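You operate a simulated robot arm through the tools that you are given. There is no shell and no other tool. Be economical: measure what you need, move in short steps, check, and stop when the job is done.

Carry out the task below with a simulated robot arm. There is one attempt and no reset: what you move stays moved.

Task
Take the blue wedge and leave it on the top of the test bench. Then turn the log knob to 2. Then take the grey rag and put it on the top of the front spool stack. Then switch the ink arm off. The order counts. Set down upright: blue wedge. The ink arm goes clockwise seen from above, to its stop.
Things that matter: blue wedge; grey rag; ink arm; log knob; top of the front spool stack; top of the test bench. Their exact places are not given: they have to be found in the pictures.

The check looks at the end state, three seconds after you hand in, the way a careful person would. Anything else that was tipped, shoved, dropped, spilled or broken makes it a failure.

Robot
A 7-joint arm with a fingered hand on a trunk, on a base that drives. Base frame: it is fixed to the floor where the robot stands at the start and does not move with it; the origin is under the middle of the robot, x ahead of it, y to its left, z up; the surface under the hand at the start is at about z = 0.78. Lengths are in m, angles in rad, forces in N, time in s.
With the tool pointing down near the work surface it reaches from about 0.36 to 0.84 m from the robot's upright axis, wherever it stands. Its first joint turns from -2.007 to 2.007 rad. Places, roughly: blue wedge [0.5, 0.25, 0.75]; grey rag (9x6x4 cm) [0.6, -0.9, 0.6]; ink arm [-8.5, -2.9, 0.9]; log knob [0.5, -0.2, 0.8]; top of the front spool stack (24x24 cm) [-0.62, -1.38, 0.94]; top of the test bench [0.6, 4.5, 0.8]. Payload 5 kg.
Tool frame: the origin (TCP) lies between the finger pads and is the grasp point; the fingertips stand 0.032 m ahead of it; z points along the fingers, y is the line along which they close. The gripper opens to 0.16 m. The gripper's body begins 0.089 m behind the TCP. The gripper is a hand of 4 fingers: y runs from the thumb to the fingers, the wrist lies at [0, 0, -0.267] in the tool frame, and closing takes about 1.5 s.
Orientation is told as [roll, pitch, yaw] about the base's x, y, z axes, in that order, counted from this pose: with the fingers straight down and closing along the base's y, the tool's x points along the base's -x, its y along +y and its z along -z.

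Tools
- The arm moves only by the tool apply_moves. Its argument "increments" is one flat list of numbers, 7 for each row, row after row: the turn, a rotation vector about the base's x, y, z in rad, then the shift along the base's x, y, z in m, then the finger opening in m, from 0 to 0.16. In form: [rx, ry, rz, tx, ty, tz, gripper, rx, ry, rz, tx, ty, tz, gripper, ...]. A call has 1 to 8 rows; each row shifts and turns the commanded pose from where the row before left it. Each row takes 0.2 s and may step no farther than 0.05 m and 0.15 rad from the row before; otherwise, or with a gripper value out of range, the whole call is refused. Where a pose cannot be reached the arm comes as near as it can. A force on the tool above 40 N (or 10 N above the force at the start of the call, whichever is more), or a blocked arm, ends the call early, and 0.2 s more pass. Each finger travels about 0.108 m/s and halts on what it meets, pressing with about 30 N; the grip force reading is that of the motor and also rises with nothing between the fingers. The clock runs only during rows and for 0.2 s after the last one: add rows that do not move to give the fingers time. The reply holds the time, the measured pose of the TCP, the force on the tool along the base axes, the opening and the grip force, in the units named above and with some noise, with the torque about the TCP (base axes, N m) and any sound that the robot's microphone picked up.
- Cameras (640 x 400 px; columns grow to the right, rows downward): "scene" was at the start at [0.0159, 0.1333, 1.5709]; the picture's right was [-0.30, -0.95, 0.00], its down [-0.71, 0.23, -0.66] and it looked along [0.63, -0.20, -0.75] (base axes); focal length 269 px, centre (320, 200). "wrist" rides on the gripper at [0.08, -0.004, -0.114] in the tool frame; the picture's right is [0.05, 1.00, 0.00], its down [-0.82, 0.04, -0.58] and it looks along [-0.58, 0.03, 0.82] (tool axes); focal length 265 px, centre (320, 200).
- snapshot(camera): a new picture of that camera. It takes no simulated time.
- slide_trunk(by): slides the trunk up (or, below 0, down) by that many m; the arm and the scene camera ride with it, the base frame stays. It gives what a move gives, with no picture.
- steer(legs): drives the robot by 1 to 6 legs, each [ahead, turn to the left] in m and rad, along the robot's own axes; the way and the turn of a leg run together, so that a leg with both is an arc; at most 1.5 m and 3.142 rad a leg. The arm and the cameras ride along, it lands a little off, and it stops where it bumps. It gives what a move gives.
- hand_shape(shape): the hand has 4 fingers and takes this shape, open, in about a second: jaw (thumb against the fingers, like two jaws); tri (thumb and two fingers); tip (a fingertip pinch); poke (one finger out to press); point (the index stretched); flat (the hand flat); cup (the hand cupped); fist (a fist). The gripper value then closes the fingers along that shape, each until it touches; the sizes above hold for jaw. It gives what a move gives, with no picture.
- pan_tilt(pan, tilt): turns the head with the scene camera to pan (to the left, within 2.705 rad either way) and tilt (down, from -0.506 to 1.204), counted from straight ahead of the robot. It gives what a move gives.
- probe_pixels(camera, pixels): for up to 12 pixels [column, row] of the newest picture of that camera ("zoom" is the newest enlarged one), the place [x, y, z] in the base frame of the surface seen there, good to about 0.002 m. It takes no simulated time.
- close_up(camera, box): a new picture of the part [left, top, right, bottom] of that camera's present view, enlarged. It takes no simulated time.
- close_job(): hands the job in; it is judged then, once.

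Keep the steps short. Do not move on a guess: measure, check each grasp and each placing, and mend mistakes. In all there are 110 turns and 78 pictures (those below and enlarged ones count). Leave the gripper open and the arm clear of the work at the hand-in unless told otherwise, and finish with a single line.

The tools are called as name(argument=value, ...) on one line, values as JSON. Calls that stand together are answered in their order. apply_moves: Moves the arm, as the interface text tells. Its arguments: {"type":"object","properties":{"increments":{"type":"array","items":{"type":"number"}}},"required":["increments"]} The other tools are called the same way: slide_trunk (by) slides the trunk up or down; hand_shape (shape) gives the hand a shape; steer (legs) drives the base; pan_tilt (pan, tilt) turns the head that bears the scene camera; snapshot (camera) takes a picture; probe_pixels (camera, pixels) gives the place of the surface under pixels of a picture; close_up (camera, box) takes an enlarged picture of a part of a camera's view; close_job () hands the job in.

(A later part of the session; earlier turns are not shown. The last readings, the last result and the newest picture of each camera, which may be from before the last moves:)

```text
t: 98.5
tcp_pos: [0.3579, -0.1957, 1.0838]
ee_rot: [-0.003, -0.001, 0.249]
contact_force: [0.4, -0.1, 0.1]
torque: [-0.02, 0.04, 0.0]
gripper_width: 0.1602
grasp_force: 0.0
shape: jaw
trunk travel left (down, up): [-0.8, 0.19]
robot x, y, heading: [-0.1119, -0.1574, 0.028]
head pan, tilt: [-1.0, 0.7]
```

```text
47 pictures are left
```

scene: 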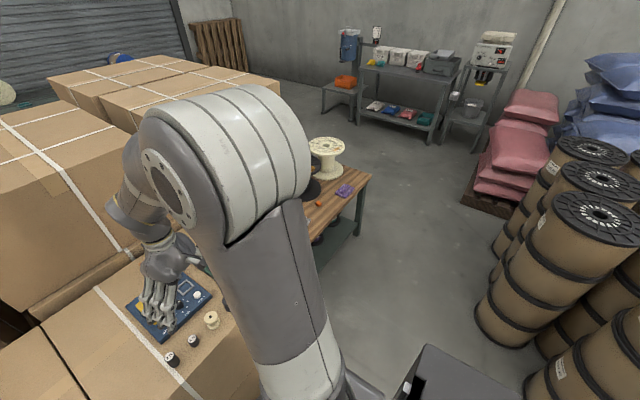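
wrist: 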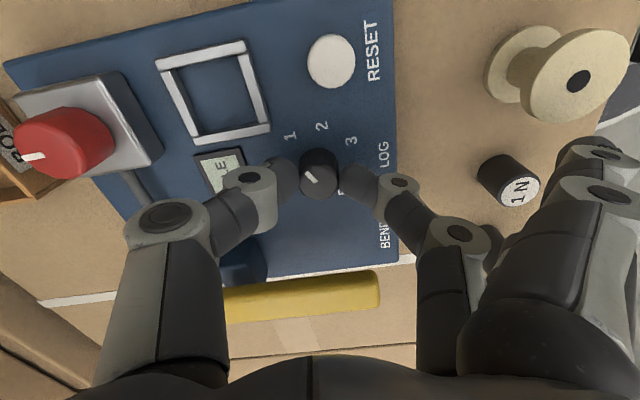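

probe_pixels(camera="scene", pixels=[[450, 370], [612, 218], [600, 183], [592, 150], [365, 180], [350, 235], [500, 340], [540, 380], [600, 360], [343, 191], [328, 150], [370, 330]])

pan_tilt(pan=-1.9, tilt=0.6)

snapshot(camera="scene")

```text
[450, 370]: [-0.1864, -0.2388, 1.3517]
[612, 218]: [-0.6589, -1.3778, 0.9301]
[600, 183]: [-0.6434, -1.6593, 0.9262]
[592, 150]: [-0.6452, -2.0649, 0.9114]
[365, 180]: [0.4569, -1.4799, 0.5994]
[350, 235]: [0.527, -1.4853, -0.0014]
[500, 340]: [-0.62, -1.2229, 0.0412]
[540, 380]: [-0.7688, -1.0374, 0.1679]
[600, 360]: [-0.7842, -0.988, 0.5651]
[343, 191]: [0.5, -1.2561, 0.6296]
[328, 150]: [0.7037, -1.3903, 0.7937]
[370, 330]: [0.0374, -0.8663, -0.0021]
```

```text
t: 99.7
tcp_pos: [0.3569, -0.1942, 1.0826]
ee_rot: [-0.001, 0.0, 0.248]
contact_force: [0.0, 0.2, 0.4]
torque: [-0.01, -0.01, -0.01]
gripper_width: 0.1602
grasp_force: 0.1
shape: jaw
trunk travel left (down, up): [-0.8, 0.19]
robot x, y, heading: [-0.1156, -0.1551, 0.029]
head pan, tilt: [-1.901, 0.6]
```

```text
46 pictures are left
```

scene: 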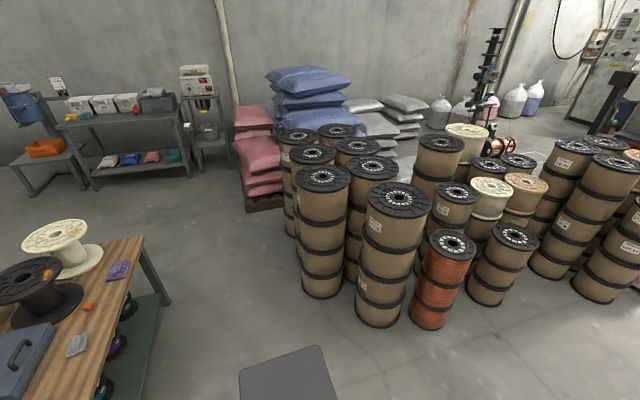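

probe_pixels(camera="scene", pixels=[[400, 200], [375, 195], [425, 205], [398, 215], [322, 180], [450, 245], [77, 345], [70, 352], [85, 340], [40, 310], [80, 380], [132, 240]])

close_up(camera="scene", box=[0, 210, 180, 400])

close_up(camera="scene", box=[260, 130, 480, 270])

```text
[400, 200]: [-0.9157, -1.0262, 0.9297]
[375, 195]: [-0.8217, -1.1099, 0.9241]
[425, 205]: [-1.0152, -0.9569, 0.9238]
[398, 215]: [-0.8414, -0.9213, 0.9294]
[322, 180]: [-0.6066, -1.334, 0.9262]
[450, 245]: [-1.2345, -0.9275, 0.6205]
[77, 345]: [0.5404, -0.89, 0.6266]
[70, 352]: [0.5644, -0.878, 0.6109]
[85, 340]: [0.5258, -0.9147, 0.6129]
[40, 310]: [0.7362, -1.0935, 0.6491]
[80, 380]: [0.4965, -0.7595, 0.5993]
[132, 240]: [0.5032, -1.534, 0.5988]
```

```text
2.11 times, centred on (90, 305) of scene
```

zoom: 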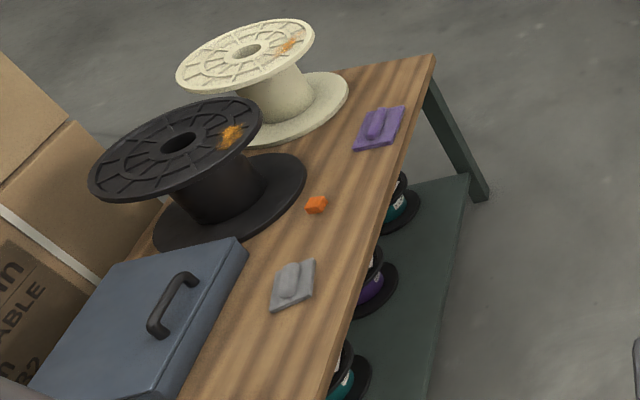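

```text
2.86 times, centred on (370, 200) of scene
```

zoom: 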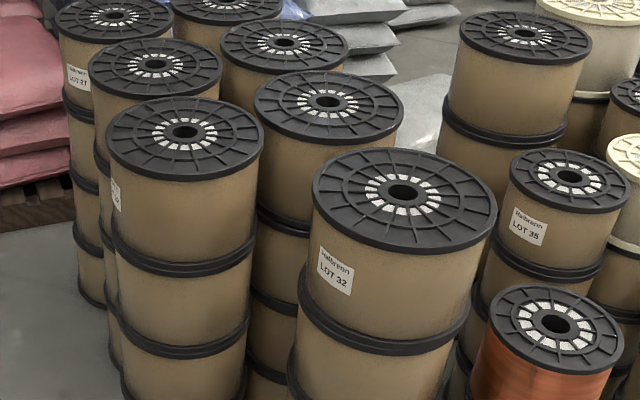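

Grey rag is at (0.545,-0.895), top z 0.627 on a table at z 0.599; the front spool stack top (322,180) is near (-0.62,-1.38,0.926). I drive to about (-0.09,-0.9) facing the rag.

steer(legs=[[0, -1.57], [0.75, 0], [0, 1.54]])

pan_tilt(pan=0.1, tilt=0.9)

snapshot(camera="scene")

snapshot(camera="wrist")

```text
t: 111.4
tcp_pos: [0.3771, -0.9747, 1.0839]
ee_rot: [-0.002, 0.001, 0.2]
contact_force: [0.1, 0.1, -0.1]
torque: [0.01, -0.04, -0.01]
gripper_width: 0.1599
grasp_force: 0.1
shape: jaw
trunk travel left (down, up): [-0.8, 0.19]
robot x, y, heading: [-0.095, -0.917, -0.021]
head pan, tilt: [-1.901, 0.6]
```

```text
t: 113.3
tcp_pos: [0.3778, -0.9753, 1.0835]
ee_rot: [-0.002, 0.0, 0.2]
contact_force: [0.4, 0.2, 0.4]
torque: [0.02, 0.01, 0.01]
gripper_width: 0.1601
grasp_force: 0.0
shape: jaw
trunk travel left (down, up): [-0.8, 0.19]
robot x, y, heading: [-0.0924, -0.915, -0.014]
head pan, tilt: [0.099, 0.901]
```

```text
43 pictures are left
```

scene: 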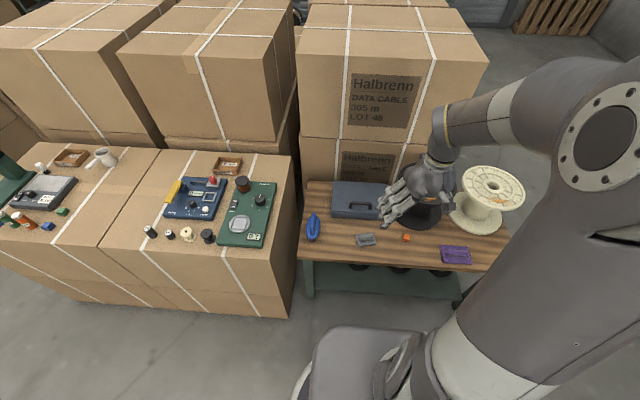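

```text
42 pictures are left
```

wrist: 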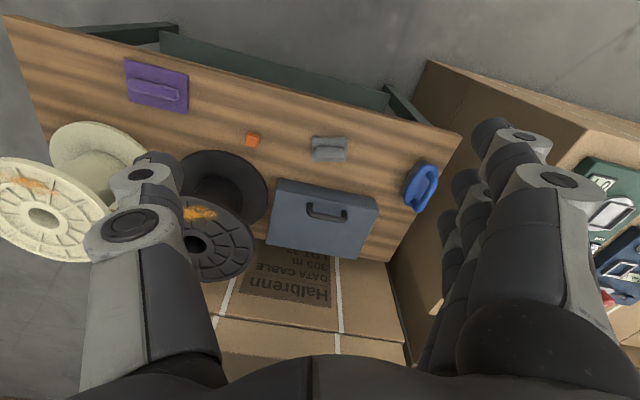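

The rag is at wrist (328,148). Measure its outline.

close_up(camera="wrist", box=[288, 123, 368, 173])

probe_pixels(camera="wrist", pixels=[[313, 138], [345, 138], [312, 158], [343, 160], [328, 143], [328, 150], [320, 146], [340, 146], [328, 157], [375, 200], [252, 140], [410, 180]])

```text
8.00 times, centred on (328, 148) of wrist
```

zoom: 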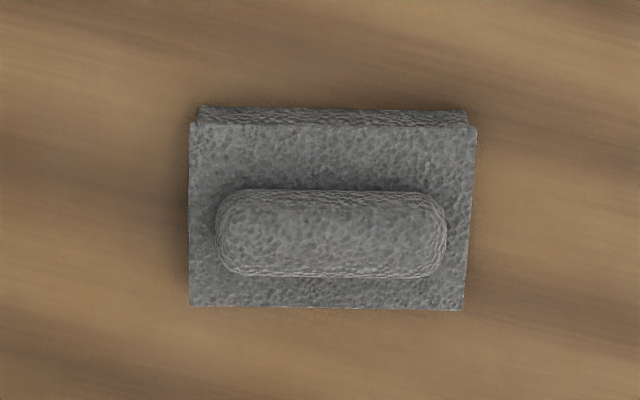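

```text
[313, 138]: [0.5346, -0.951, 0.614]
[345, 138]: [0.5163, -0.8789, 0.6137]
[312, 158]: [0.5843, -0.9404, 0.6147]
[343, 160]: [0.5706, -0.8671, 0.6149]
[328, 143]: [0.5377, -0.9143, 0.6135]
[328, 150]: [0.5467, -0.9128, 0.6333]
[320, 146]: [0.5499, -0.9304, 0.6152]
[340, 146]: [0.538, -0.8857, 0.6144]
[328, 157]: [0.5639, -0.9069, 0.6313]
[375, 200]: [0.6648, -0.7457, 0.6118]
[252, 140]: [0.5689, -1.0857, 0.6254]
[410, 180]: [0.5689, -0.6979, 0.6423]
```

Rag centre (0.5515,-0.909), yaw ≈0.21, slab z 0.599–0.614. I'll lower the trunk 0.25, move over it, and check.

slide_trunk(by=-0.25)

apply_moves(increments=[0, 0, 0.01, 0.0435, 0.0165, 0, 0.13, 0, 0, 0, 0.0435, 0.0165, 0, 0.13, 0, 0, 0, 0.0435, 0.0165, 0, 0.13, 0, 0, 0, 0.0435, 0.0165, 0, 0.13, 0, 0, 0, 0, 0, -0.04, 0.13, 0, 0, 0, 0, 0, -0.04, 0.13, 0, 0, 0, 0, 0, 0, 0.13])

snapshot(camera="wrist")

```text
t: 115.9
tcp_pos: [0.3772, -0.9751, 0.8346]
ee_rot: [-0.001, 0.0, 0.198]
contact_force: [0.5, 0.2, -0.8]
torque: [-0.02, 0.0, -0.02]
gripper_width: 0.16
grasp_force: 0.1
shape: jaw
trunk travel left (down, up): [-0.55, 0.44]
robot x, y, heading: [-0.096, -0.9158, -0.016]
head pan, tilt: [0.099, 0.901]
```

```text
t: 117.5
tcp_pos: [0.552, -0.9094, 0.7556]
ee_rot: [-0.002, -0.001, 0.209]
contact_force: [-0.1, 0.1, -0.1]
torque: [0.0, -0.01, 0.01]
gripper_width: 0.1304
grasp_force: 0.0
shape: jaw
trunk travel left (down, up): [-0.55, 0.44]
robot x, y, heading: [-0.0957, -0.9192, -0.025]
head pan, tilt: [0.099, 0.901]
```

```text
40 pictures are left
```

wrist: 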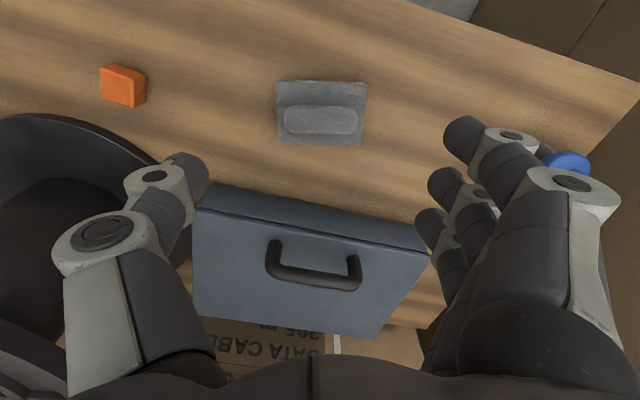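

probe_pixels(camera="wrist", pixels=[[215, 186], [320, 210], [425, 250], [320, 225], [315, 285], [150, 150], [60, 115], [277, 84], [366, 84], [278, 143], [359, 146], [318, 120]])

```text
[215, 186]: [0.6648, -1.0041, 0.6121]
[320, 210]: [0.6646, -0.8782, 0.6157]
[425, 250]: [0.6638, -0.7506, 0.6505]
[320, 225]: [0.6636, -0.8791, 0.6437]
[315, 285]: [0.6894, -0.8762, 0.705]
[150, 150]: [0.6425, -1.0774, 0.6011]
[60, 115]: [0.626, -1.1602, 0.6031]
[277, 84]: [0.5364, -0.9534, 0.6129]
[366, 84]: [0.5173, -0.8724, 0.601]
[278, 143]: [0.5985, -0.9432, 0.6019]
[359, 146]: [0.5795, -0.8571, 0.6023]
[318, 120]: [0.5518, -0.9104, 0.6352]
```

Plenty of clearance. Descend to TCP z≈0.636.

apply_moves(increments=[0, 0, 0, 0.003, 0.002, -0.04, 0.13, 0, 0, 0, 0, 0, -0.04, 0.13, 0, 0, 0, 0, 0, -0.025, 0.13, 0, 0, 0, 0, 0, -0.01, 0.13, 0, 0, 0, 0, 0, -0.005, 0.13, 0, 0, 0, 0, 0, 0, 0.13])

apply_moves(increments=[0, 0, 0, 0, 0, 0, 0.11, 0, 0, 0, 0, 0, 0, 0.09, 0, 0, 0, 0, 0, 0, 0.075, 0, 0, 0, 0, 0, 0, 0.07, 0, 0, 0, 0, 0, 0, 0.07, 0, 0, 0, 0, 0, 0, 0.07])

snapshot(camera="wrist")

```text
t: 118.9
tcp_pos: [0.5557, -0.9077, 0.634]
ee_rot: [-0.003, 0.0, 0.21]
contact_force: [-0.4, 0.1, 0.3]
torque: [0.04, -0.02, 0.01]
gripper_width: 0.1304
grasp_force: 0.0
shape: jaw
trunk travel left (down, up): [-0.55, 0.44]
robot x, y, heading: [-0.0927, -0.9123, -0.012]
head pan, tilt: [0.099, 0.901]
```

```text
t: 120.3
tcp_pos: [0.5557, -0.907, 0.6344]
ee_rot: [-0.002, 0.0, 0.209]
contact_force: [-0.3, -0.3, 0.2]
torque: [-0.03, 0.01, -0.01]
gripper_width: 0.0787
grasp_force: 30.4
shape: jaw
trunk travel left (down, up): [-0.55, 0.44]
robot x, y, heading: [-0.0944, -0.9144, -0.021]
head pan, tilt: [0.099, 0.901]
```

```text
39 pictures are left
```

wrist: 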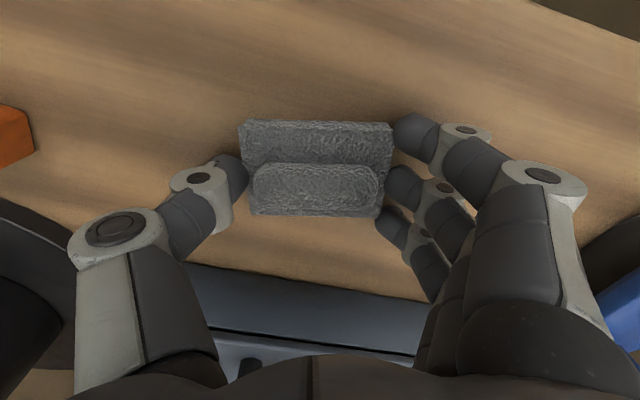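

Gripped at 0.079 with 30 N. Lift.

apply_moves(increments=[0, 0, 0, 0, 0, 0.02, 0.06, 0, 0, 0, 0, 0, 0.04, 0.06, 0, 0, 0, 0, 0, 0.045, 0.06, 0, 0, 0, 0, 0, 0.045, 0.06, 0, 0, 0, 0, 0, 0.045, 0.06, 0, 0, 0, -0.045, 0, 0, 0.06, 0, 0, 0, -0.045, 0, 0, 0.06, 0, 0, 0, -0.045, 0, 0, 0.06])

slide_trunk(by=0.35)

snapshot(camera="wrist")

```text
t: 122.1
tcp_pos: [0.421, -0.904, 0.8299]
ee_rot: [0.0, -0.001, 0.208]
contact_force: [0.4, 0.0, -1.1]
torque: [-0.01, -0.02, -0.02]
gripper_width: 0.0785
grasp_force: 30.1
shape: jaw
trunk travel left (down, up): [-0.55, 0.44]
robot x, y, heading: [-0.0954, -0.9157, -0.02]
head pan, tilt: [0.099, 0.901]
```

```text
t: 125.5
tcp_pos: [0.4199, -0.906, 1.1783]
ee_rot: [-0.002, -0.001, 0.209]
contact_force: [1.0, 0.0, -0.3]
torque: [-0.01, 0.02, -0.02]
gripper_width: 0.0784
grasp_force: 30.3
shape: jaw
trunk travel left (down, up): [-0.9, 0.09]
robot x, y, heading: [-0.0878, -0.9158, -0.02]
head pan, tilt: [0.099, 0.901]
```

```text
38 pictures are left
```

wrist: 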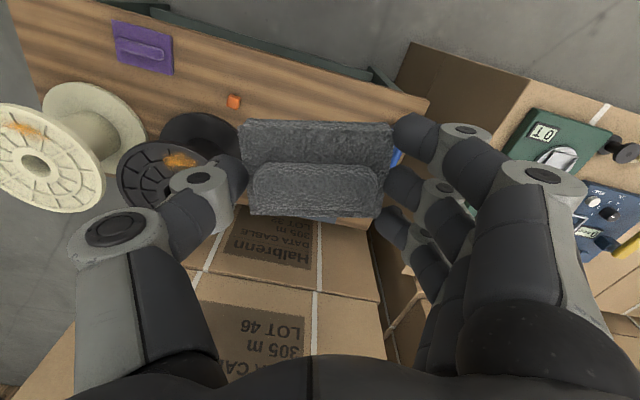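

Rag held well above. Turn the robot right by 2.35 rad to face the front spool stack.

steer(legs=[[0, -2.38]])

pan_tilt(pan=0.2, tilt=0.9)

snapshot(camera="scene")

snapshot(camera="wrist")

```text
t: 131.6
tcp_pos: [-0.4646, -1.268, 1.1795]
ee_rot: [0.0, -0.001, -2.191]
contact_force: [0.6, -0.3, -0.5]
torque: [0.0, 0.01, -0.02]
gripper_width: 0.0784
grasp_force: 30.1
shape: jaw
trunk travel left (down, up): [-0.9, 0.09]
robot x, y, heading: [-0.0901, -0.9138, -2.419]
head pan, tilt: [0.099, 0.901]
```

```text
t: 132.3
tcp_pos: [-0.4644, -1.2688, 1.1786]
ee_rot: [-0.001, 0.001, -2.19]
contact_force: [0.2, 0.1, 0.4]
torque: [-0.02, -0.01, 0.01]
gripper_width: 0.0785
grasp_force: 30.2
shape: jaw
trunk travel left (down, up): [-0.9, 0.09]
robot x, y, heading: [-0.0945, -0.9148, -2.42]
head pan, tilt: [0.201, 0.901]
```

```text
37 pictures are left
```

scene: 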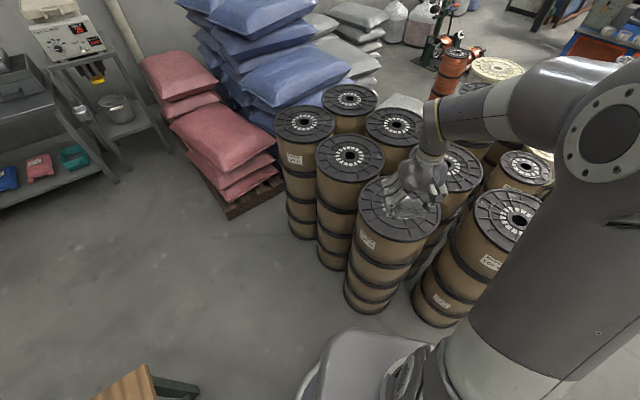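

```text
36 pictures are left
```

wrist: 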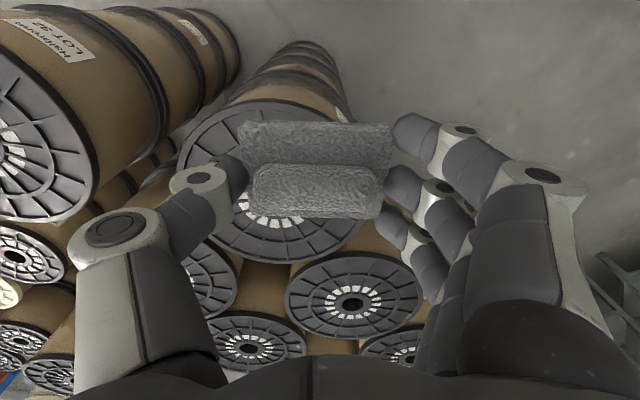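

probe_pixels(camera="scene", pixels=[[361, 205], [372, 228], [398, 240], [425, 235], [437, 222], [368, 188]])

probe_pixels(camera="wrist", pixels=[[183, 165], [190, 140], [225, 240], [270, 259], [320, 255], [345, 240], [260, 235]])

```text
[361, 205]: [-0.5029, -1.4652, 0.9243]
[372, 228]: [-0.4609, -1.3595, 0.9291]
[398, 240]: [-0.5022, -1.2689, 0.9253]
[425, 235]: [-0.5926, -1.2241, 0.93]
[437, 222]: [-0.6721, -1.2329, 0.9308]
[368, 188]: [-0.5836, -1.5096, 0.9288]
```

```text
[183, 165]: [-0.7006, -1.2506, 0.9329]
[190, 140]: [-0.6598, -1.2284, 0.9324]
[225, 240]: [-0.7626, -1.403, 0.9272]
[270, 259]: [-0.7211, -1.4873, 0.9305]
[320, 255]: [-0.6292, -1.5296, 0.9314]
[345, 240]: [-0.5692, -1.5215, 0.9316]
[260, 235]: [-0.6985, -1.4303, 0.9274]
```

Stack top centre is (-0.612,-1.377), rim z≈0.931. Move over it and lower to TCP z≈0.985.

apply_moves(increments=[0, 0, 0, -0.0369, -0.0271, 0, 0.06, 0, 0, 0, -0.0369, -0.0271, 0, 0.06, 0, 0, 0, -0.0369, -0.0271, 0, 0.06, 0, 0, 0, -0.0369, -0.0271, 0, 0.06, 0, 0, 0, 0, 0, -0.045, 0.06, 0, 0, 0, 0, 0, -0.045, 0.06, 0, 0, 0, 0, 0, -0.045, 0.06, 0, 0, 0, 0, 0, -0.045, 0.06])

apply_moves(increments=[0, 0, 0, 0, 0, -0.014, 0.06, 0, 0, 0, 0, 0, -0.01, 0.06, 0, 0, 0, 0, 0, 0, 0.06])

snapshot(camera="wrist")

```text
t: 134.1
tcp_pos: [-0.6121, -1.3801, 0.9993]
ee_rot: [-0.002, 0.0, -2.189]
contact_force: [-0.4, -0.4, -0.2]
torque: [-0.01, 0.0, -0.01]
gripper_width: 0.0785
grasp_force: 30.2
shape: jaw
trunk travel left (down, up): [-0.9, 0.09]
robot x, y, heading: [-0.0921, -0.9169, -2.415]
head pan, tilt: [0.201, 0.901]
```

```text
t: 134.9
tcp_pos: [-0.6114, -1.3781, 0.9755]
ee_rot: [-0.001, 0.0, -2.191]
contact_force: [0.2, -0.7, -0.8]
torque: [-0.01, 0.03, -0.01]
gripper_width: 0.0784
grasp_force: 30.1
shape: jaw
trunk travel left (down, up): [-0.9, 0.09]
robot x, y, heading: [-0.0961, -0.9147, -2.419]
head pan, tilt: [0.201, 0.901]
```

```text
35 pictures are left
```

wrist: 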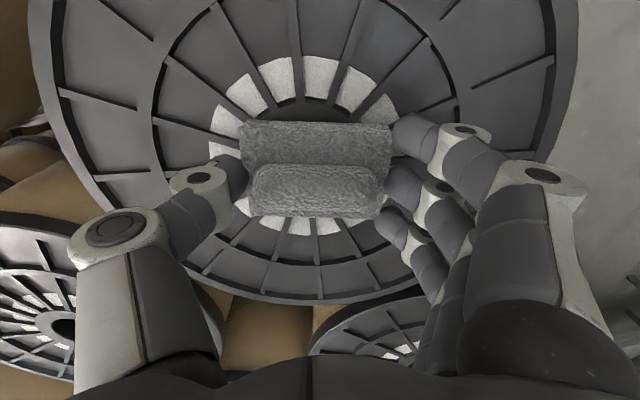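

Above the hub. Lower by small steps until contact.

apply_moves(increments=[0, 0, 0, 0, 0, -0.004, 0.06, 0, 0, 0, 0, 0, -0.003, 0.06, 0, 0, 0, 0, 0, -0.002, 0.06, 0, 0, 0, 0, 0, 0, 0.06])

```text
t: 135.9
tcp_pos: [-0.6116, -1.3766, 0.9655]
ee_rot: [-0.001, 0.0, -2.189]
contact_force: [0.1, -0.1, -1.1]
torque: [0.01, -0.02, 0.01]
gripper_width: 0.0786
grasp_force: 30.4
shape: jaw
trunk travel left (down, up): [-0.9, 0.09]
robot x, y, heading: [-0.0913, -0.914, -2.416]
head pan, tilt: [0.201, 0.901]
```

apply_moves(increments=[0, 0, 0, 0, 0, -0.002, 0.06, 0, 0, 0, 0, 0, -0.002, 0.06, 0, 0, 0, 0, 0, 0, 0.06])

```text
t: 136.7
tcp_pos: [-0.6107, -1.3779, 0.9636]
ee_rot: [-0.003, -0.004, -2.19]
contact_force: [0.8, 0.0, 12.8]
torque: [0.0, -0.2, -0.05]
gripper_width: 0.0781
grasp_force: 30.0
shape: jaw
trunk travel left (down, up): [-0.9, 0.09]
robot x, y, heading: [-0.0913, -0.9129, -2.418]
head pan, tilt: [0.201, 0.901]
```

Contact (12.8 N up). Ease up 1 mm, open, and rise.

apply_moves(increments=[0, 0, 0, 0, 0, 0.001, 0.06, 0, 0, 0, 0, 0, 0, 0.09, 0, 0, 0, 0, 0, 0, 0.11, 0, 0, 0, 0, 0, 0, 0.13, 0, 0, 0, 0, 0, 0.02, 0.13, 0, 0, 0, 0, 0, 0.045, 0.13, 0, 0, 0, 0, 0, 0.045, 0.13, 0, 0, 0, 0, 0, 0.045, 0.13])

apply_moves(increments=[0, 0, 0, 0.037, 0.027, 0.01, 0.13, 0, 0, 0, 0.037, 0.027, 0.01, 0.13, 0, 0, 0, 0.037, 0.027, 0.01, 0.13, 0, 0, 0, 0.037, 0.027, 0.01, 0.13, 0, 0, 0, 0.037, 0.027, 0.01, 0.13])

snapshot(camera="wrist")

```text
t: 138.5
tcp_pos: [-0.6093, -1.3746, 1.1204]
ee_rot: [0.0, 0.0, -2.188]
contact_force: [0.3, 0.1, 0.5]
torque: [-0.01, 0.0, -0.01]
gripper_width: 0.1296
grasp_force: 0.1
shape: jaw
trunk travel left (down, up): [-0.9, 0.09]
robot x, y, heading: [-0.0962, -0.9154, -2.417]
head pan, tilt: [0.201, 0.901]
```

```text
t: 139.7
tcp_pos: [-0.4242, -1.2413, 1.1696]
ee_rot: [-0.002, -0.003, -2.188]
contact_force: [0.6, 0.3, 0.9]
torque: [0.0, 0.04, 0.0]
gripper_width: 0.1298
grasp_force: 0.1
shape: jaw
trunk travel left (down, up): [-0.9, 0.09]
robot x, y, heading: [-0.0936, -0.9126, -2.423]
head pan, tilt: [0.201, 0.901]
```

```text
34 pictures are left
```

wrist: 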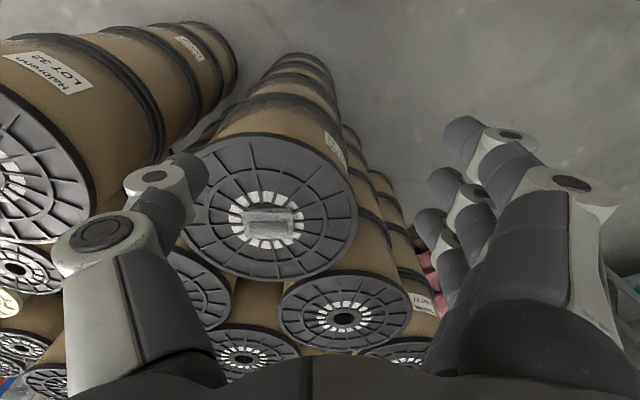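

The rag lies centred on the stack. Next, look towards (-8.5,-2.9) for a route.

pan_tilt(pan=-0.6, tilt=0.3)

snapshot(camera="scene")

```text
t: 140.8
tcp_pos: [-0.4252, -1.2428, 1.1675]
ee_rot: [-0.002, 0.0, -2.19]
contact_force: [0.6, -0.9, -0.1]
torque: [0.01, 0.04, 0.0]
gripper_width: 0.1297
grasp_force: 0.1
shape: jaw
trunk travel left (down, up): [-0.9, 0.09]
robot x, y, heading: [-0.091, -0.9171, -2.418]
head pan, tilt: [-0.6, 0.3]
```

```text
33 pictures are left
```

scene: 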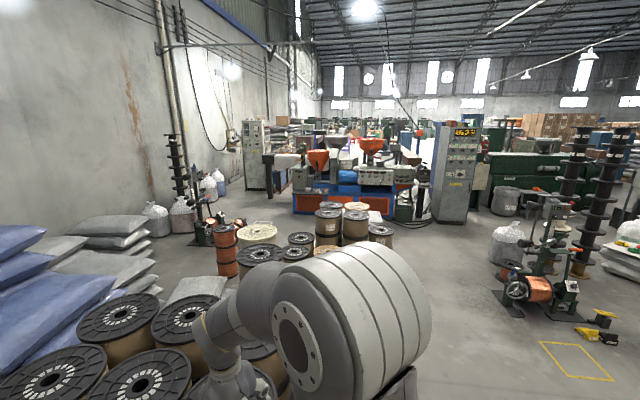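

close_up(camera="scene", box=[230, 100, 430, 225])

probe_pixels(camera="scene", pixels=[[320, 155], [345, 200], [300, 190], [375, 180], [275, 165], [420, 260], [450, 210], [520, 320], [460, 300], [385, 235], [525, 290], [400, 140]])

```text
3.20 times, centred on (330, 162) of scene
```

zoom: 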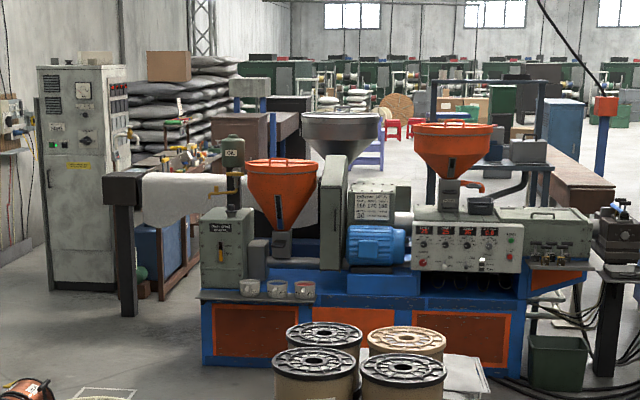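

```text
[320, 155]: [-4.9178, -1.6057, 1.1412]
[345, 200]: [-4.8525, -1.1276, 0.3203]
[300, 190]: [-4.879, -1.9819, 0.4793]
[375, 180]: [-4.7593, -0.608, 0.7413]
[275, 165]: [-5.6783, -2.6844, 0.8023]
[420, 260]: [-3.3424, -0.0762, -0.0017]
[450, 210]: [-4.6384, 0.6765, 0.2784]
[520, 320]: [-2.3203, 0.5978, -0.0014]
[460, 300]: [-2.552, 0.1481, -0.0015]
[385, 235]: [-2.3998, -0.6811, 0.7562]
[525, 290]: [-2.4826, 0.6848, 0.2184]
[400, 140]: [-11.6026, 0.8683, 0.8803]
```

The target is beyond the extruder line. Turn to heading ≈2.75 and look along the free corridor.

steer(legs=[[0, -1.12]])

pan_tilt(pan=0.1, tilt=0.4)

snapshot(camera="scene")

```text
t: 144.0
tcp_pos: [-0.5334, -0.7608, 1.1677]
ee_rot: [0.001, 0.001, 2.977]
contact_force: [-0.1, -0.9, 0.0]
torque: [-0.02, -0.01, -0.04]
gripper_width: 0.1298
grasp_force: 0.0
shape: jaw
trunk travel left (down, up): [-0.9, 0.09]
robot x, y, heading: [-0.0944, -0.9175, 2.75]
head pan, tilt: [-0.6, 0.3]
```

```text
t: 145.1
tcp_pos: [-0.5341, -0.7598, 1.1679]
ee_rot: [-0.001, -0.001, 2.98]
contact_force: [0.6, -0.4, 0.2]
torque: [0.01, 0.01, 0.0]
gripper_width: 0.1299
grasp_force: 0.0
shape: jaw
trunk travel left (down, up): [-0.9, 0.09]
robot x, y, heading: [-0.0943, -0.9113, 2.753]
head pan, tilt: [0.099, 0.4]
```

```text
31 pictures are left
```

scene: 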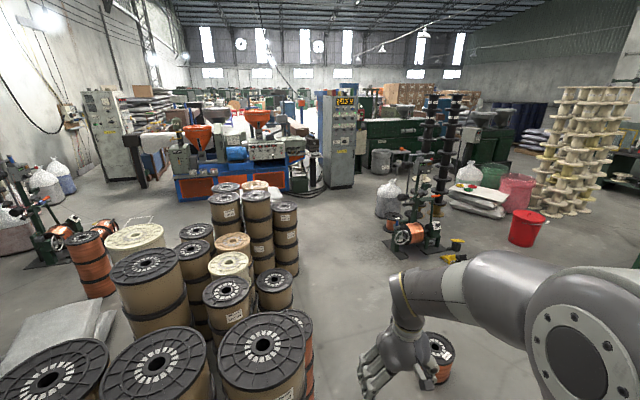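

probe_pixels(camera="scene", pixels=[[440, 345], [303, 325], [290, 260], [275, 290], [330, 300], [340, 230], [420, 255], [450, 258], [335, 185], [320, 190], [390, 210], [355, 370]])

close_up(camera="scene", box=[60, 80, 240, 220])

close_up(camera="scene", box=[230, 70, 500, 220])

```text
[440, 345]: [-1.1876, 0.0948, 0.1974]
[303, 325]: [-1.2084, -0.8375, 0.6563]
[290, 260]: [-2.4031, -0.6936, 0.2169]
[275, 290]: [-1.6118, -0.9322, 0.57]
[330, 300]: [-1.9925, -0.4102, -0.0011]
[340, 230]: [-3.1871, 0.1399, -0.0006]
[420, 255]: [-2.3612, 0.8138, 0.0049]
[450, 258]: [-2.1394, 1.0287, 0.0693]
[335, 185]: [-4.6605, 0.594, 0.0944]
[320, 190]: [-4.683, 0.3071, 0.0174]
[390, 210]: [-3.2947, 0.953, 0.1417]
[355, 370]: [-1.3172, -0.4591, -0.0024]
```

```text
2.86 times, centred on (150, 150) of scene
```

zoom: 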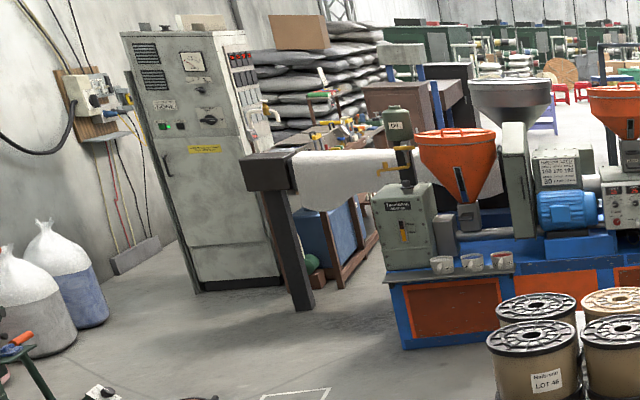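

```text
2.37 times, centred on (365, 145) of scene
```

zoom: 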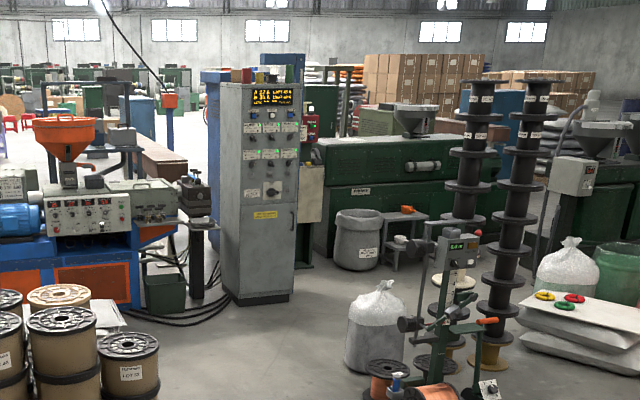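

A wire spool stands on the floor at (-1.19,0.09). I'll pass it on the far side: via (-0.5,0.75) to (-1.2,0.75).

steer(legs=[[0, -0.94], [0.9, 0], [0.8, 0], [0, 1.33], [0.7, 0]])

pan_tilt(pan=0.3, tilt=0.4)

snapshot(camera="scene")

```text
t: 162.8
tcp_pos: [-1.6138, 0.7334, 1.1674]
ee_rot: [-0.001, -0.001, -2.93]
contact_force: [-0.4, -0.5, 0.0]
torque: [0.03, -0.02, -0.05]
gripper_width: 0.1301
grasp_force: 0.0
shape: jaw
trunk travel left (down, up): [-0.9, 0.09]
robot x, y, heading: [-1.1477, 0.7485, 3.124]
head pan, tilt: [0.099, 0.4]
```

```text
t: 163.5
tcp_pos: [-1.6127, 0.7318, 1.1678]
ee_rot: [-0.001, 0.0, -2.931]
contact_force: [-0.2, 0.2, 0.9]
torque: [0.02, 0.04, 0.0]
gripper_width: 0.1297
grasp_force: 0.0
shape: jaw
trunk travel left (down, up): [-0.9, 0.09]
robot x, y, heading: [-1.1438, 0.7497, 3.123]
head pan, tilt: [0.3, 0.4]
```

```text
28 pictures are left
```

scene: 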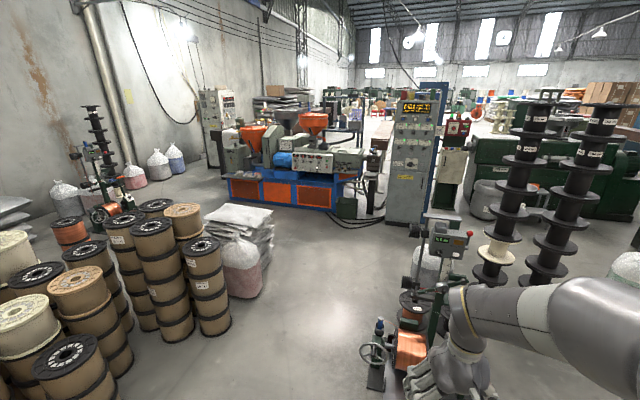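

probe_pixels(camera="scene", pixels=[[375, 385], [225, 325], [245, 295], [275, 230], [232, 200], [285, 208], [225, 185], [360, 215], [388, 225], [330, 300], [405, 320], [180, 190]])

close_up(camera="scene", box=[330, 80, 480, 240])

```text
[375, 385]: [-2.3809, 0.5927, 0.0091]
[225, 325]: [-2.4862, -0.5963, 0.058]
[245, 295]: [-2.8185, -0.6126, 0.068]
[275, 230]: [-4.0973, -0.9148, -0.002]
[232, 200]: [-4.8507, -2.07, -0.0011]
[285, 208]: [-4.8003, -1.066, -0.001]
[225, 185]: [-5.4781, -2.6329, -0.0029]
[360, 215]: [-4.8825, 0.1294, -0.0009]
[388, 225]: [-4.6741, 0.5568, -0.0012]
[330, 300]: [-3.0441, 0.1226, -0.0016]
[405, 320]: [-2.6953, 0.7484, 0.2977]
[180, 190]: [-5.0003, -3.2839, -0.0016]
```

```text
2.50 times, centred on (405, 160) of scene
```

zoom: 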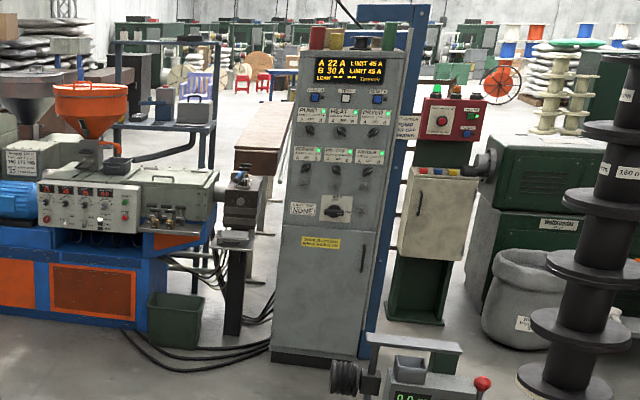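

The gap between spools (y -0.6) and the copper machine (y 0.59) at x≈-2.4 is free. Go to (-2.43,0) then (-3.6,-0.1).

steer(legs=[[0, 0.546], [1.488, 0], [0, -0.45], [1.2, 0]])

pan_tilt(pan=0.6, tilt=0.3)

snapshot(camera="scene")

```text
t: 179.4
tcp_pos: [-4.0924, -0.1706, 1.1681]
ee_rot: [-0.002, 0.0, -2.822]
contact_force: [-0.1, 0.2, 0.6]
torque: [0.0, 0.0, -0.03]
gripper_width: 0.1297
grasp_force: 0.0
shape: jaw
trunk travel left (down, up): [-0.9, 0.09]
robot x, y, heading: [-3.6315, -0.1044, -3.046]
head pan, tilt: [0.3, 0.4]
```

```text
t: 180.2
tcp_pos: [-4.0915, -0.1717, 1.1672]
ee_rot: [-0.001, 0.0, -2.823]
contact_force: [-0.6, 0.5, -0.3]
torque: [0.0, 0.05, -0.02]
gripper_width: 0.1297
grasp_force: 0.0
shape: jaw
trunk travel left (down, up): [-0.9, 0.09]
robot x, y, heading: [-3.6304, -0.1051, -3.049]
head pan, tilt: [0.6, 0.3]
```

```text
26 pictures are left
```

scene: 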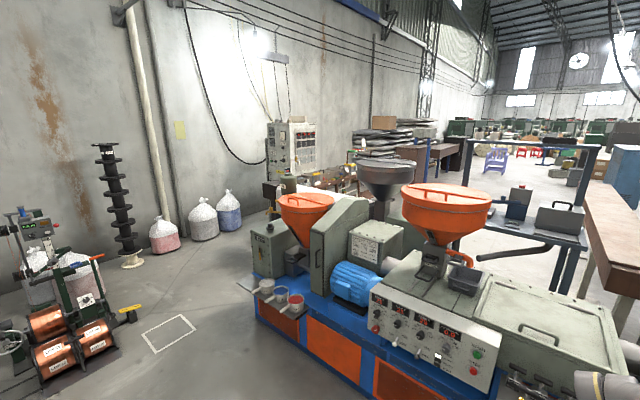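

probe_pixels(camera="scene", pixels=[[110, 350], [130, 315], [170, 335], [255, 290], [250, 230], [230, 228], [275, 185], [310, 165], [355, 170], [240, 260], [400, 160], [345, 195]])

close_up(camera="scene", box=[200, 90, 480, 260])

```text
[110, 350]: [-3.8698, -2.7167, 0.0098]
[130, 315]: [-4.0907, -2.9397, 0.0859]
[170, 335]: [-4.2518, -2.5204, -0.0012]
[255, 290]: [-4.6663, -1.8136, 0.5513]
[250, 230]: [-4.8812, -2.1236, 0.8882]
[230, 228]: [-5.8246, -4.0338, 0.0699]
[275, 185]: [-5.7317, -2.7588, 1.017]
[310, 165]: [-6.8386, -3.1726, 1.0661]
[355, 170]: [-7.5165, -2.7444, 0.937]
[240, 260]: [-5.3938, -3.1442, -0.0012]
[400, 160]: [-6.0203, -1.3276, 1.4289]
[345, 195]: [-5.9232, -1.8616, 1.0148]
```

```text
2.29 times, centred on (340, 175) of scene
```

zoom: 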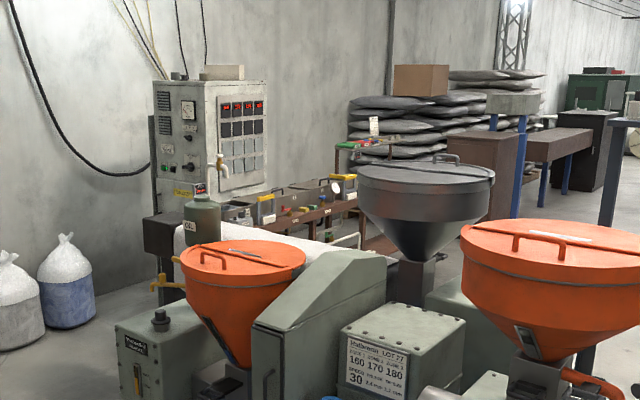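

I need to see the passage at the machine's left end. First check the floor on my left for bags.

pan_tilt(pan=1.3, tilt=0.6)

snapshot(camera="scene")

probe_pixels(camera="scene", pixels=[[200, 330], [120, 280], [320, 300], [300, 200], [420, 300], [250, 250]])

```text
t: 181.3
tcp_pos: [-4.0912, -0.1707, 1.1678]
ee_rot: [-0.001, 0.001, -2.822]
contact_force: [0.8, -0.6, -0.6]
torque: [0.01, -0.02, 0.02]
gripper_width: 0.1299
grasp_force: 0.0
shape: jaw
trunk travel left (down, up): [-0.9, 0.09]
robot x, y, heading: [-3.629, -0.104, -3.046]
head pan, tilt: [1.3, 0.6]
```

```text
24 pictures are left
```

scene: 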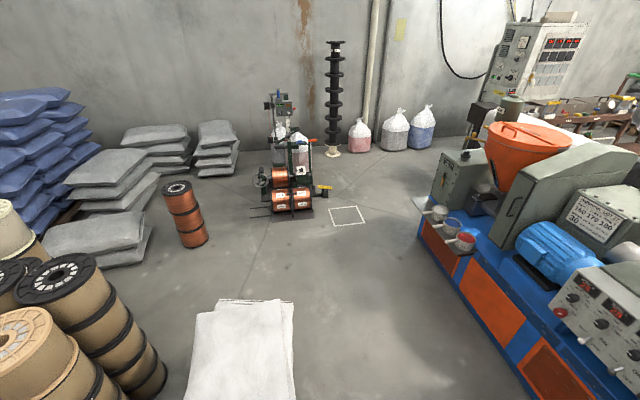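

```text
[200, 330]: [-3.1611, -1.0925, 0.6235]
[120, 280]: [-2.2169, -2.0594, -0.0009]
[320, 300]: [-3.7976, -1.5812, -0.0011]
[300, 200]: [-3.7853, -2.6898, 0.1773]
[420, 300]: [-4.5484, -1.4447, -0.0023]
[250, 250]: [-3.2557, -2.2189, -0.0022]
```

steer(legs=[[0.32, 0], [0, 1.5], [1.5, 0], [0, -1.3]])

pan_tilt(pan=0.1, tilt=0.2)

snapshot(camera="scene")

```text
t: 197.3
tcp_pos: [-4.462, -1.7704, 1.1683]
ee_rot: [-0.002, -0.001, -2.689]
contact_force: [0.5, -0.1, 0.3]
torque: [-0.01, -0.02, 0.0]
gripper_width: 0.1295
grasp_force: 0.1
shape: jaw
trunk travel left (down, up): [-0.9, 0.09]
robot x, y, heading: [-4.0089, -1.6434, -2.913]
head pan, tilt: [1.3, 0.6]
```

```text
t: 198.7
tcp_pos: [-4.4621, -1.7707, 1.168]
ee_rot: [-0.002, -0.001, -2.692]
contact_force: [0.0, 0.7, 0.0]
torque: [-0.02, -0.01, 0.02]
gripper_width: 0.1296
grasp_force: 0.1
shape: jaw
trunk travel left (down, up): [-0.9, 0.09]
robot x, y, heading: [-4.0112, -1.646, -2.922]
head pan, tilt: [0.099, 0.201]
```

```text
23 pictures are left
```

scene: 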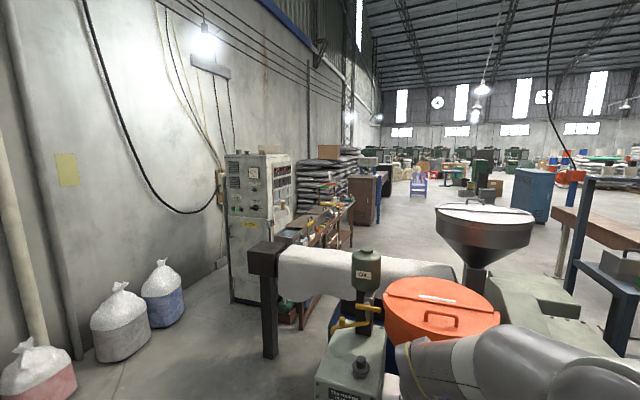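

close_up(camera="scene", box=[210, 130, 450, 290])

probe_pixels(camera="scene", pixels=[[320, 235], [340, 205], [300, 250], [268, 350], [232, 295], [292, 215], [365, 190], [400, 215], [435, 220], [225, 275], [420, 270], [345, 240]])

```text
2.50 times, centred on (330, 210) of scene
```

zoom: 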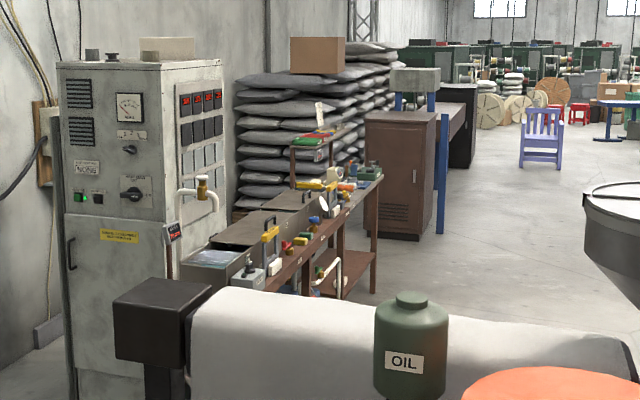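

```text
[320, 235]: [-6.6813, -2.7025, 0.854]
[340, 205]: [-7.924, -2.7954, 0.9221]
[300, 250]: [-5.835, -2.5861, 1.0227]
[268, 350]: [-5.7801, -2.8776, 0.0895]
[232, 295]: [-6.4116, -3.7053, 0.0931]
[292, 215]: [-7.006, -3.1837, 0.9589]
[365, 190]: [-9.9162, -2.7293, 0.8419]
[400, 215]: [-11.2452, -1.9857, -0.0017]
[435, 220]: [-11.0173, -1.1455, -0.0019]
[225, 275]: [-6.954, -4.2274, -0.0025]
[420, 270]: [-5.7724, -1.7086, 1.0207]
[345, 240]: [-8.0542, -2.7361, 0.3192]
```

The ink arm must be on the brown bench along y≈-2.7 (x≈-8.3), reachable from the lane behind the extruder. I look to the right for an entry.

pan_tilt(pan=-0.85, tilt=0.15)

snapshot(camera="scene")

probe_pixels(camera="scene", pixels=[[60, 250], [120, 250], [200, 220], [250, 240], [300, 220], [350, 220], [400, 220], [450, 220], [500, 220], [550, 220], [600, 220], [160, 200]])

```text
t: 199.9
tcp_pos: [-4.4613, -1.7701, 1.1681]
ee_rot: [-0.002, -0.001, -2.691]
contact_force: [0.6, 0.0, -0.1]
torque: [0.04, 0.0, -0.02]
gripper_width: 0.1298
grasp_force: 0.1
shape: jaw
trunk travel left (down, up): [-0.9, 0.09]
robot x, y, heading: [-4.0104, -1.6431, -2.919]
head pan, tilt: [-0.85, 0.15]
```

```text
21 pictures are left
```

scene: 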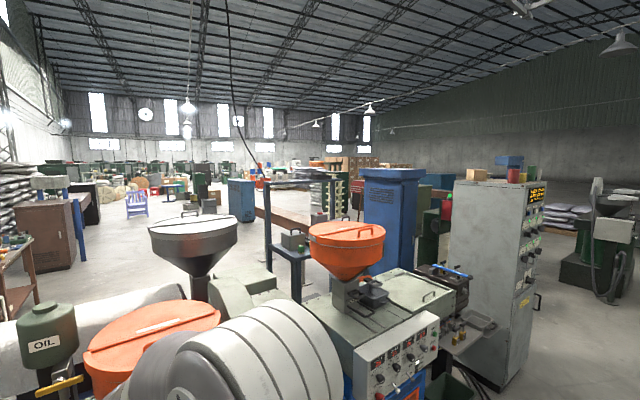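

```text
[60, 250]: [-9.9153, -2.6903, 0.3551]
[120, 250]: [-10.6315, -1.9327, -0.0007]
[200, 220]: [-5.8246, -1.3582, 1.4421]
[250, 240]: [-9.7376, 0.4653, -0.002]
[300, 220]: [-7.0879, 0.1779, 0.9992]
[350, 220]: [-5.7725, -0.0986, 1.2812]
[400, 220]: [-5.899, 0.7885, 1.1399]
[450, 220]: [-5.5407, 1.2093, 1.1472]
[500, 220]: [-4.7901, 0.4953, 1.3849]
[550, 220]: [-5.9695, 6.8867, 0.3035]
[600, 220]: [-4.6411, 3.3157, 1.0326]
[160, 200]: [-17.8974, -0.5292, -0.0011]
```

There seems to be open floor to the right of the grey cabinet. I go back out (reverse) and turn away from the extruder to face +y and look.

steer(legs=[[0, 1.373], [-1.5, 0], [0, 3.1]])

pan_tilt(pan=0.45, tilt=0.3)

snapshot(camera="scene")

probe_pixels(camera="scene", pixels=[[150, 250], [200, 230], [250, 230], [300, 230], [350, 230], [400, 230], [450, 230], [300, 200], [350, 200], [250, 200], [320, 300], [420, 300]])

```text
t: 218.0
tcp_pos: [-4.0244, 0.3256, 1.1685]
ee_rot: [-0.004, 0.0, 1.738]
contact_force: [0.5, -0.1, 0.0]
torque: [0.02, 0.0, -0.01]
gripper_width: 0.1296
grasp_force: 0.0
shape: jaw
trunk travel left (down, up): [-0.9, 0.09]
robot x, y, heading: [-4.0288, -0.1439, 1.508]
head pan, tilt: [-0.85, 0.15]
```

```text
t: 219.4
tcp_pos: [-4.0248, 0.3258, 1.1675]
ee_rot: [-0.002, 0.0, 1.739]
contact_force: [0.5, 0.7, 0.6]
torque: [-0.02, 0.01, 0.04]
gripper_width: 0.1299
grasp_force: 0.1
shape: jaw
trunk travel left (down, up): [-0.9, 0.09]
robot x, y, heading: [-4.0273, -0.1438, 1.51]
head pan, tilt: [0.45, 0.3]
```

```text
20 pictures are left
```

scene: 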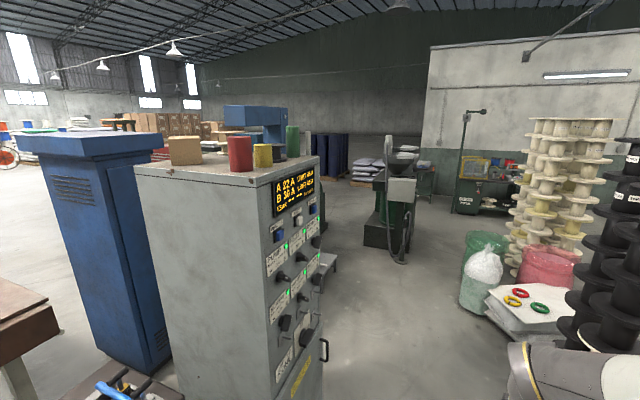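

```text
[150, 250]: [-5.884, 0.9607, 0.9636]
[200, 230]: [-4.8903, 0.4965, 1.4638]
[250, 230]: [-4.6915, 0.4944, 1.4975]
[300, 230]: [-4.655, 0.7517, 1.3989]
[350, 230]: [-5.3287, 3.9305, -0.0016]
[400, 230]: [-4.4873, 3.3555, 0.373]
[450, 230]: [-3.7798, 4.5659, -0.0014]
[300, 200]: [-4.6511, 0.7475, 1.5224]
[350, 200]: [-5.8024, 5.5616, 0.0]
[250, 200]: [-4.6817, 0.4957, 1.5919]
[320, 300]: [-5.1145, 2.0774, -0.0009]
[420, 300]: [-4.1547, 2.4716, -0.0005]
```

Floor is clear at (-5.1,2.1) past the grey cabinet. Drive north along x≈-4.1 to y≈2.

steer(legs=[[0, 0.1], [1.2, 0], [1.0, 0]])

pan_tilt(pan=1.5, tilt=0.35)

snapshot(camera="scene")

probe_pixels(camera="scene", pixels=[[100, 250], [150, 250], [200, 250], [250, 250], [300, 250], [350, 250], [400, 250], [450, 250], [550, 250], [320, 200], [250, 200], [400, 200]])

```text
t: 230.8
tcp_pos: [-4.1902, 2.5124, 1.1678]
ee_rot: [-0.002, 0.001, 1.86]
contact_force: [-0.3, 0.8, 0.2]
torque: [-0.02, -0.02, 0.02]
gripper_width: 0.1296
grasp_force: 0.1
shape: jaw
trunk travel left (down, up): [-0.9, 0.09]
robot x, y, heading: [-4.1341, 2.047, 1.636]
head pan, tilt: [0.45, 0.3]
```

```text
t: 232.1
tcp_pos: [-4.1896, 2.5116, 1.1673]
ee_rot: [-0.002, -0.001, 1.862]
contact_force: [-0.6, 0.6, 1.0]
torque: [0.01, 0.0, 0.01]
gripper_width: 0.1298
grasp_force: 0.0
shape: jaw
trunk travel left (down, up): [-0.9, 0.09]
robot x, y, heading: [-4.1326, 2.0446, 1.633]
head pan, tilt: [1.499, 0.351]
```

```text
19 pictures are left
```

scene: 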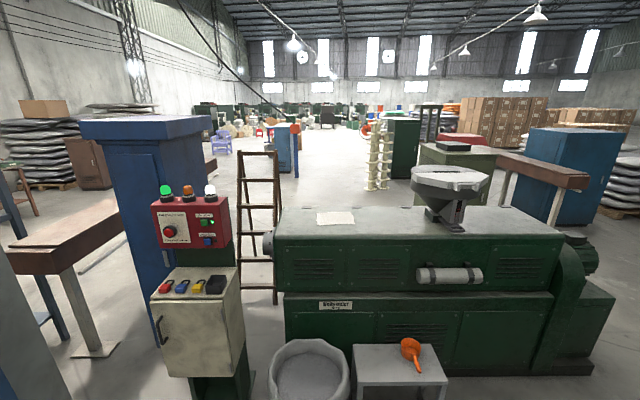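

```text
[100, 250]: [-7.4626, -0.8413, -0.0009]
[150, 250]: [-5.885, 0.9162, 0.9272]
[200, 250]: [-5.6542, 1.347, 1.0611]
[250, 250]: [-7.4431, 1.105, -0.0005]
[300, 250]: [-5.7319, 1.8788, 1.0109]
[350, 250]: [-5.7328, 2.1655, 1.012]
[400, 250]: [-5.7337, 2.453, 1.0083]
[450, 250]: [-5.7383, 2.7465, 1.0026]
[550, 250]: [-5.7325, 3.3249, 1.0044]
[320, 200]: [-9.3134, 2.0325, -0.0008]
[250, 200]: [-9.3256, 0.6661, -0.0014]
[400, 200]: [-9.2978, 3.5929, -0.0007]
```

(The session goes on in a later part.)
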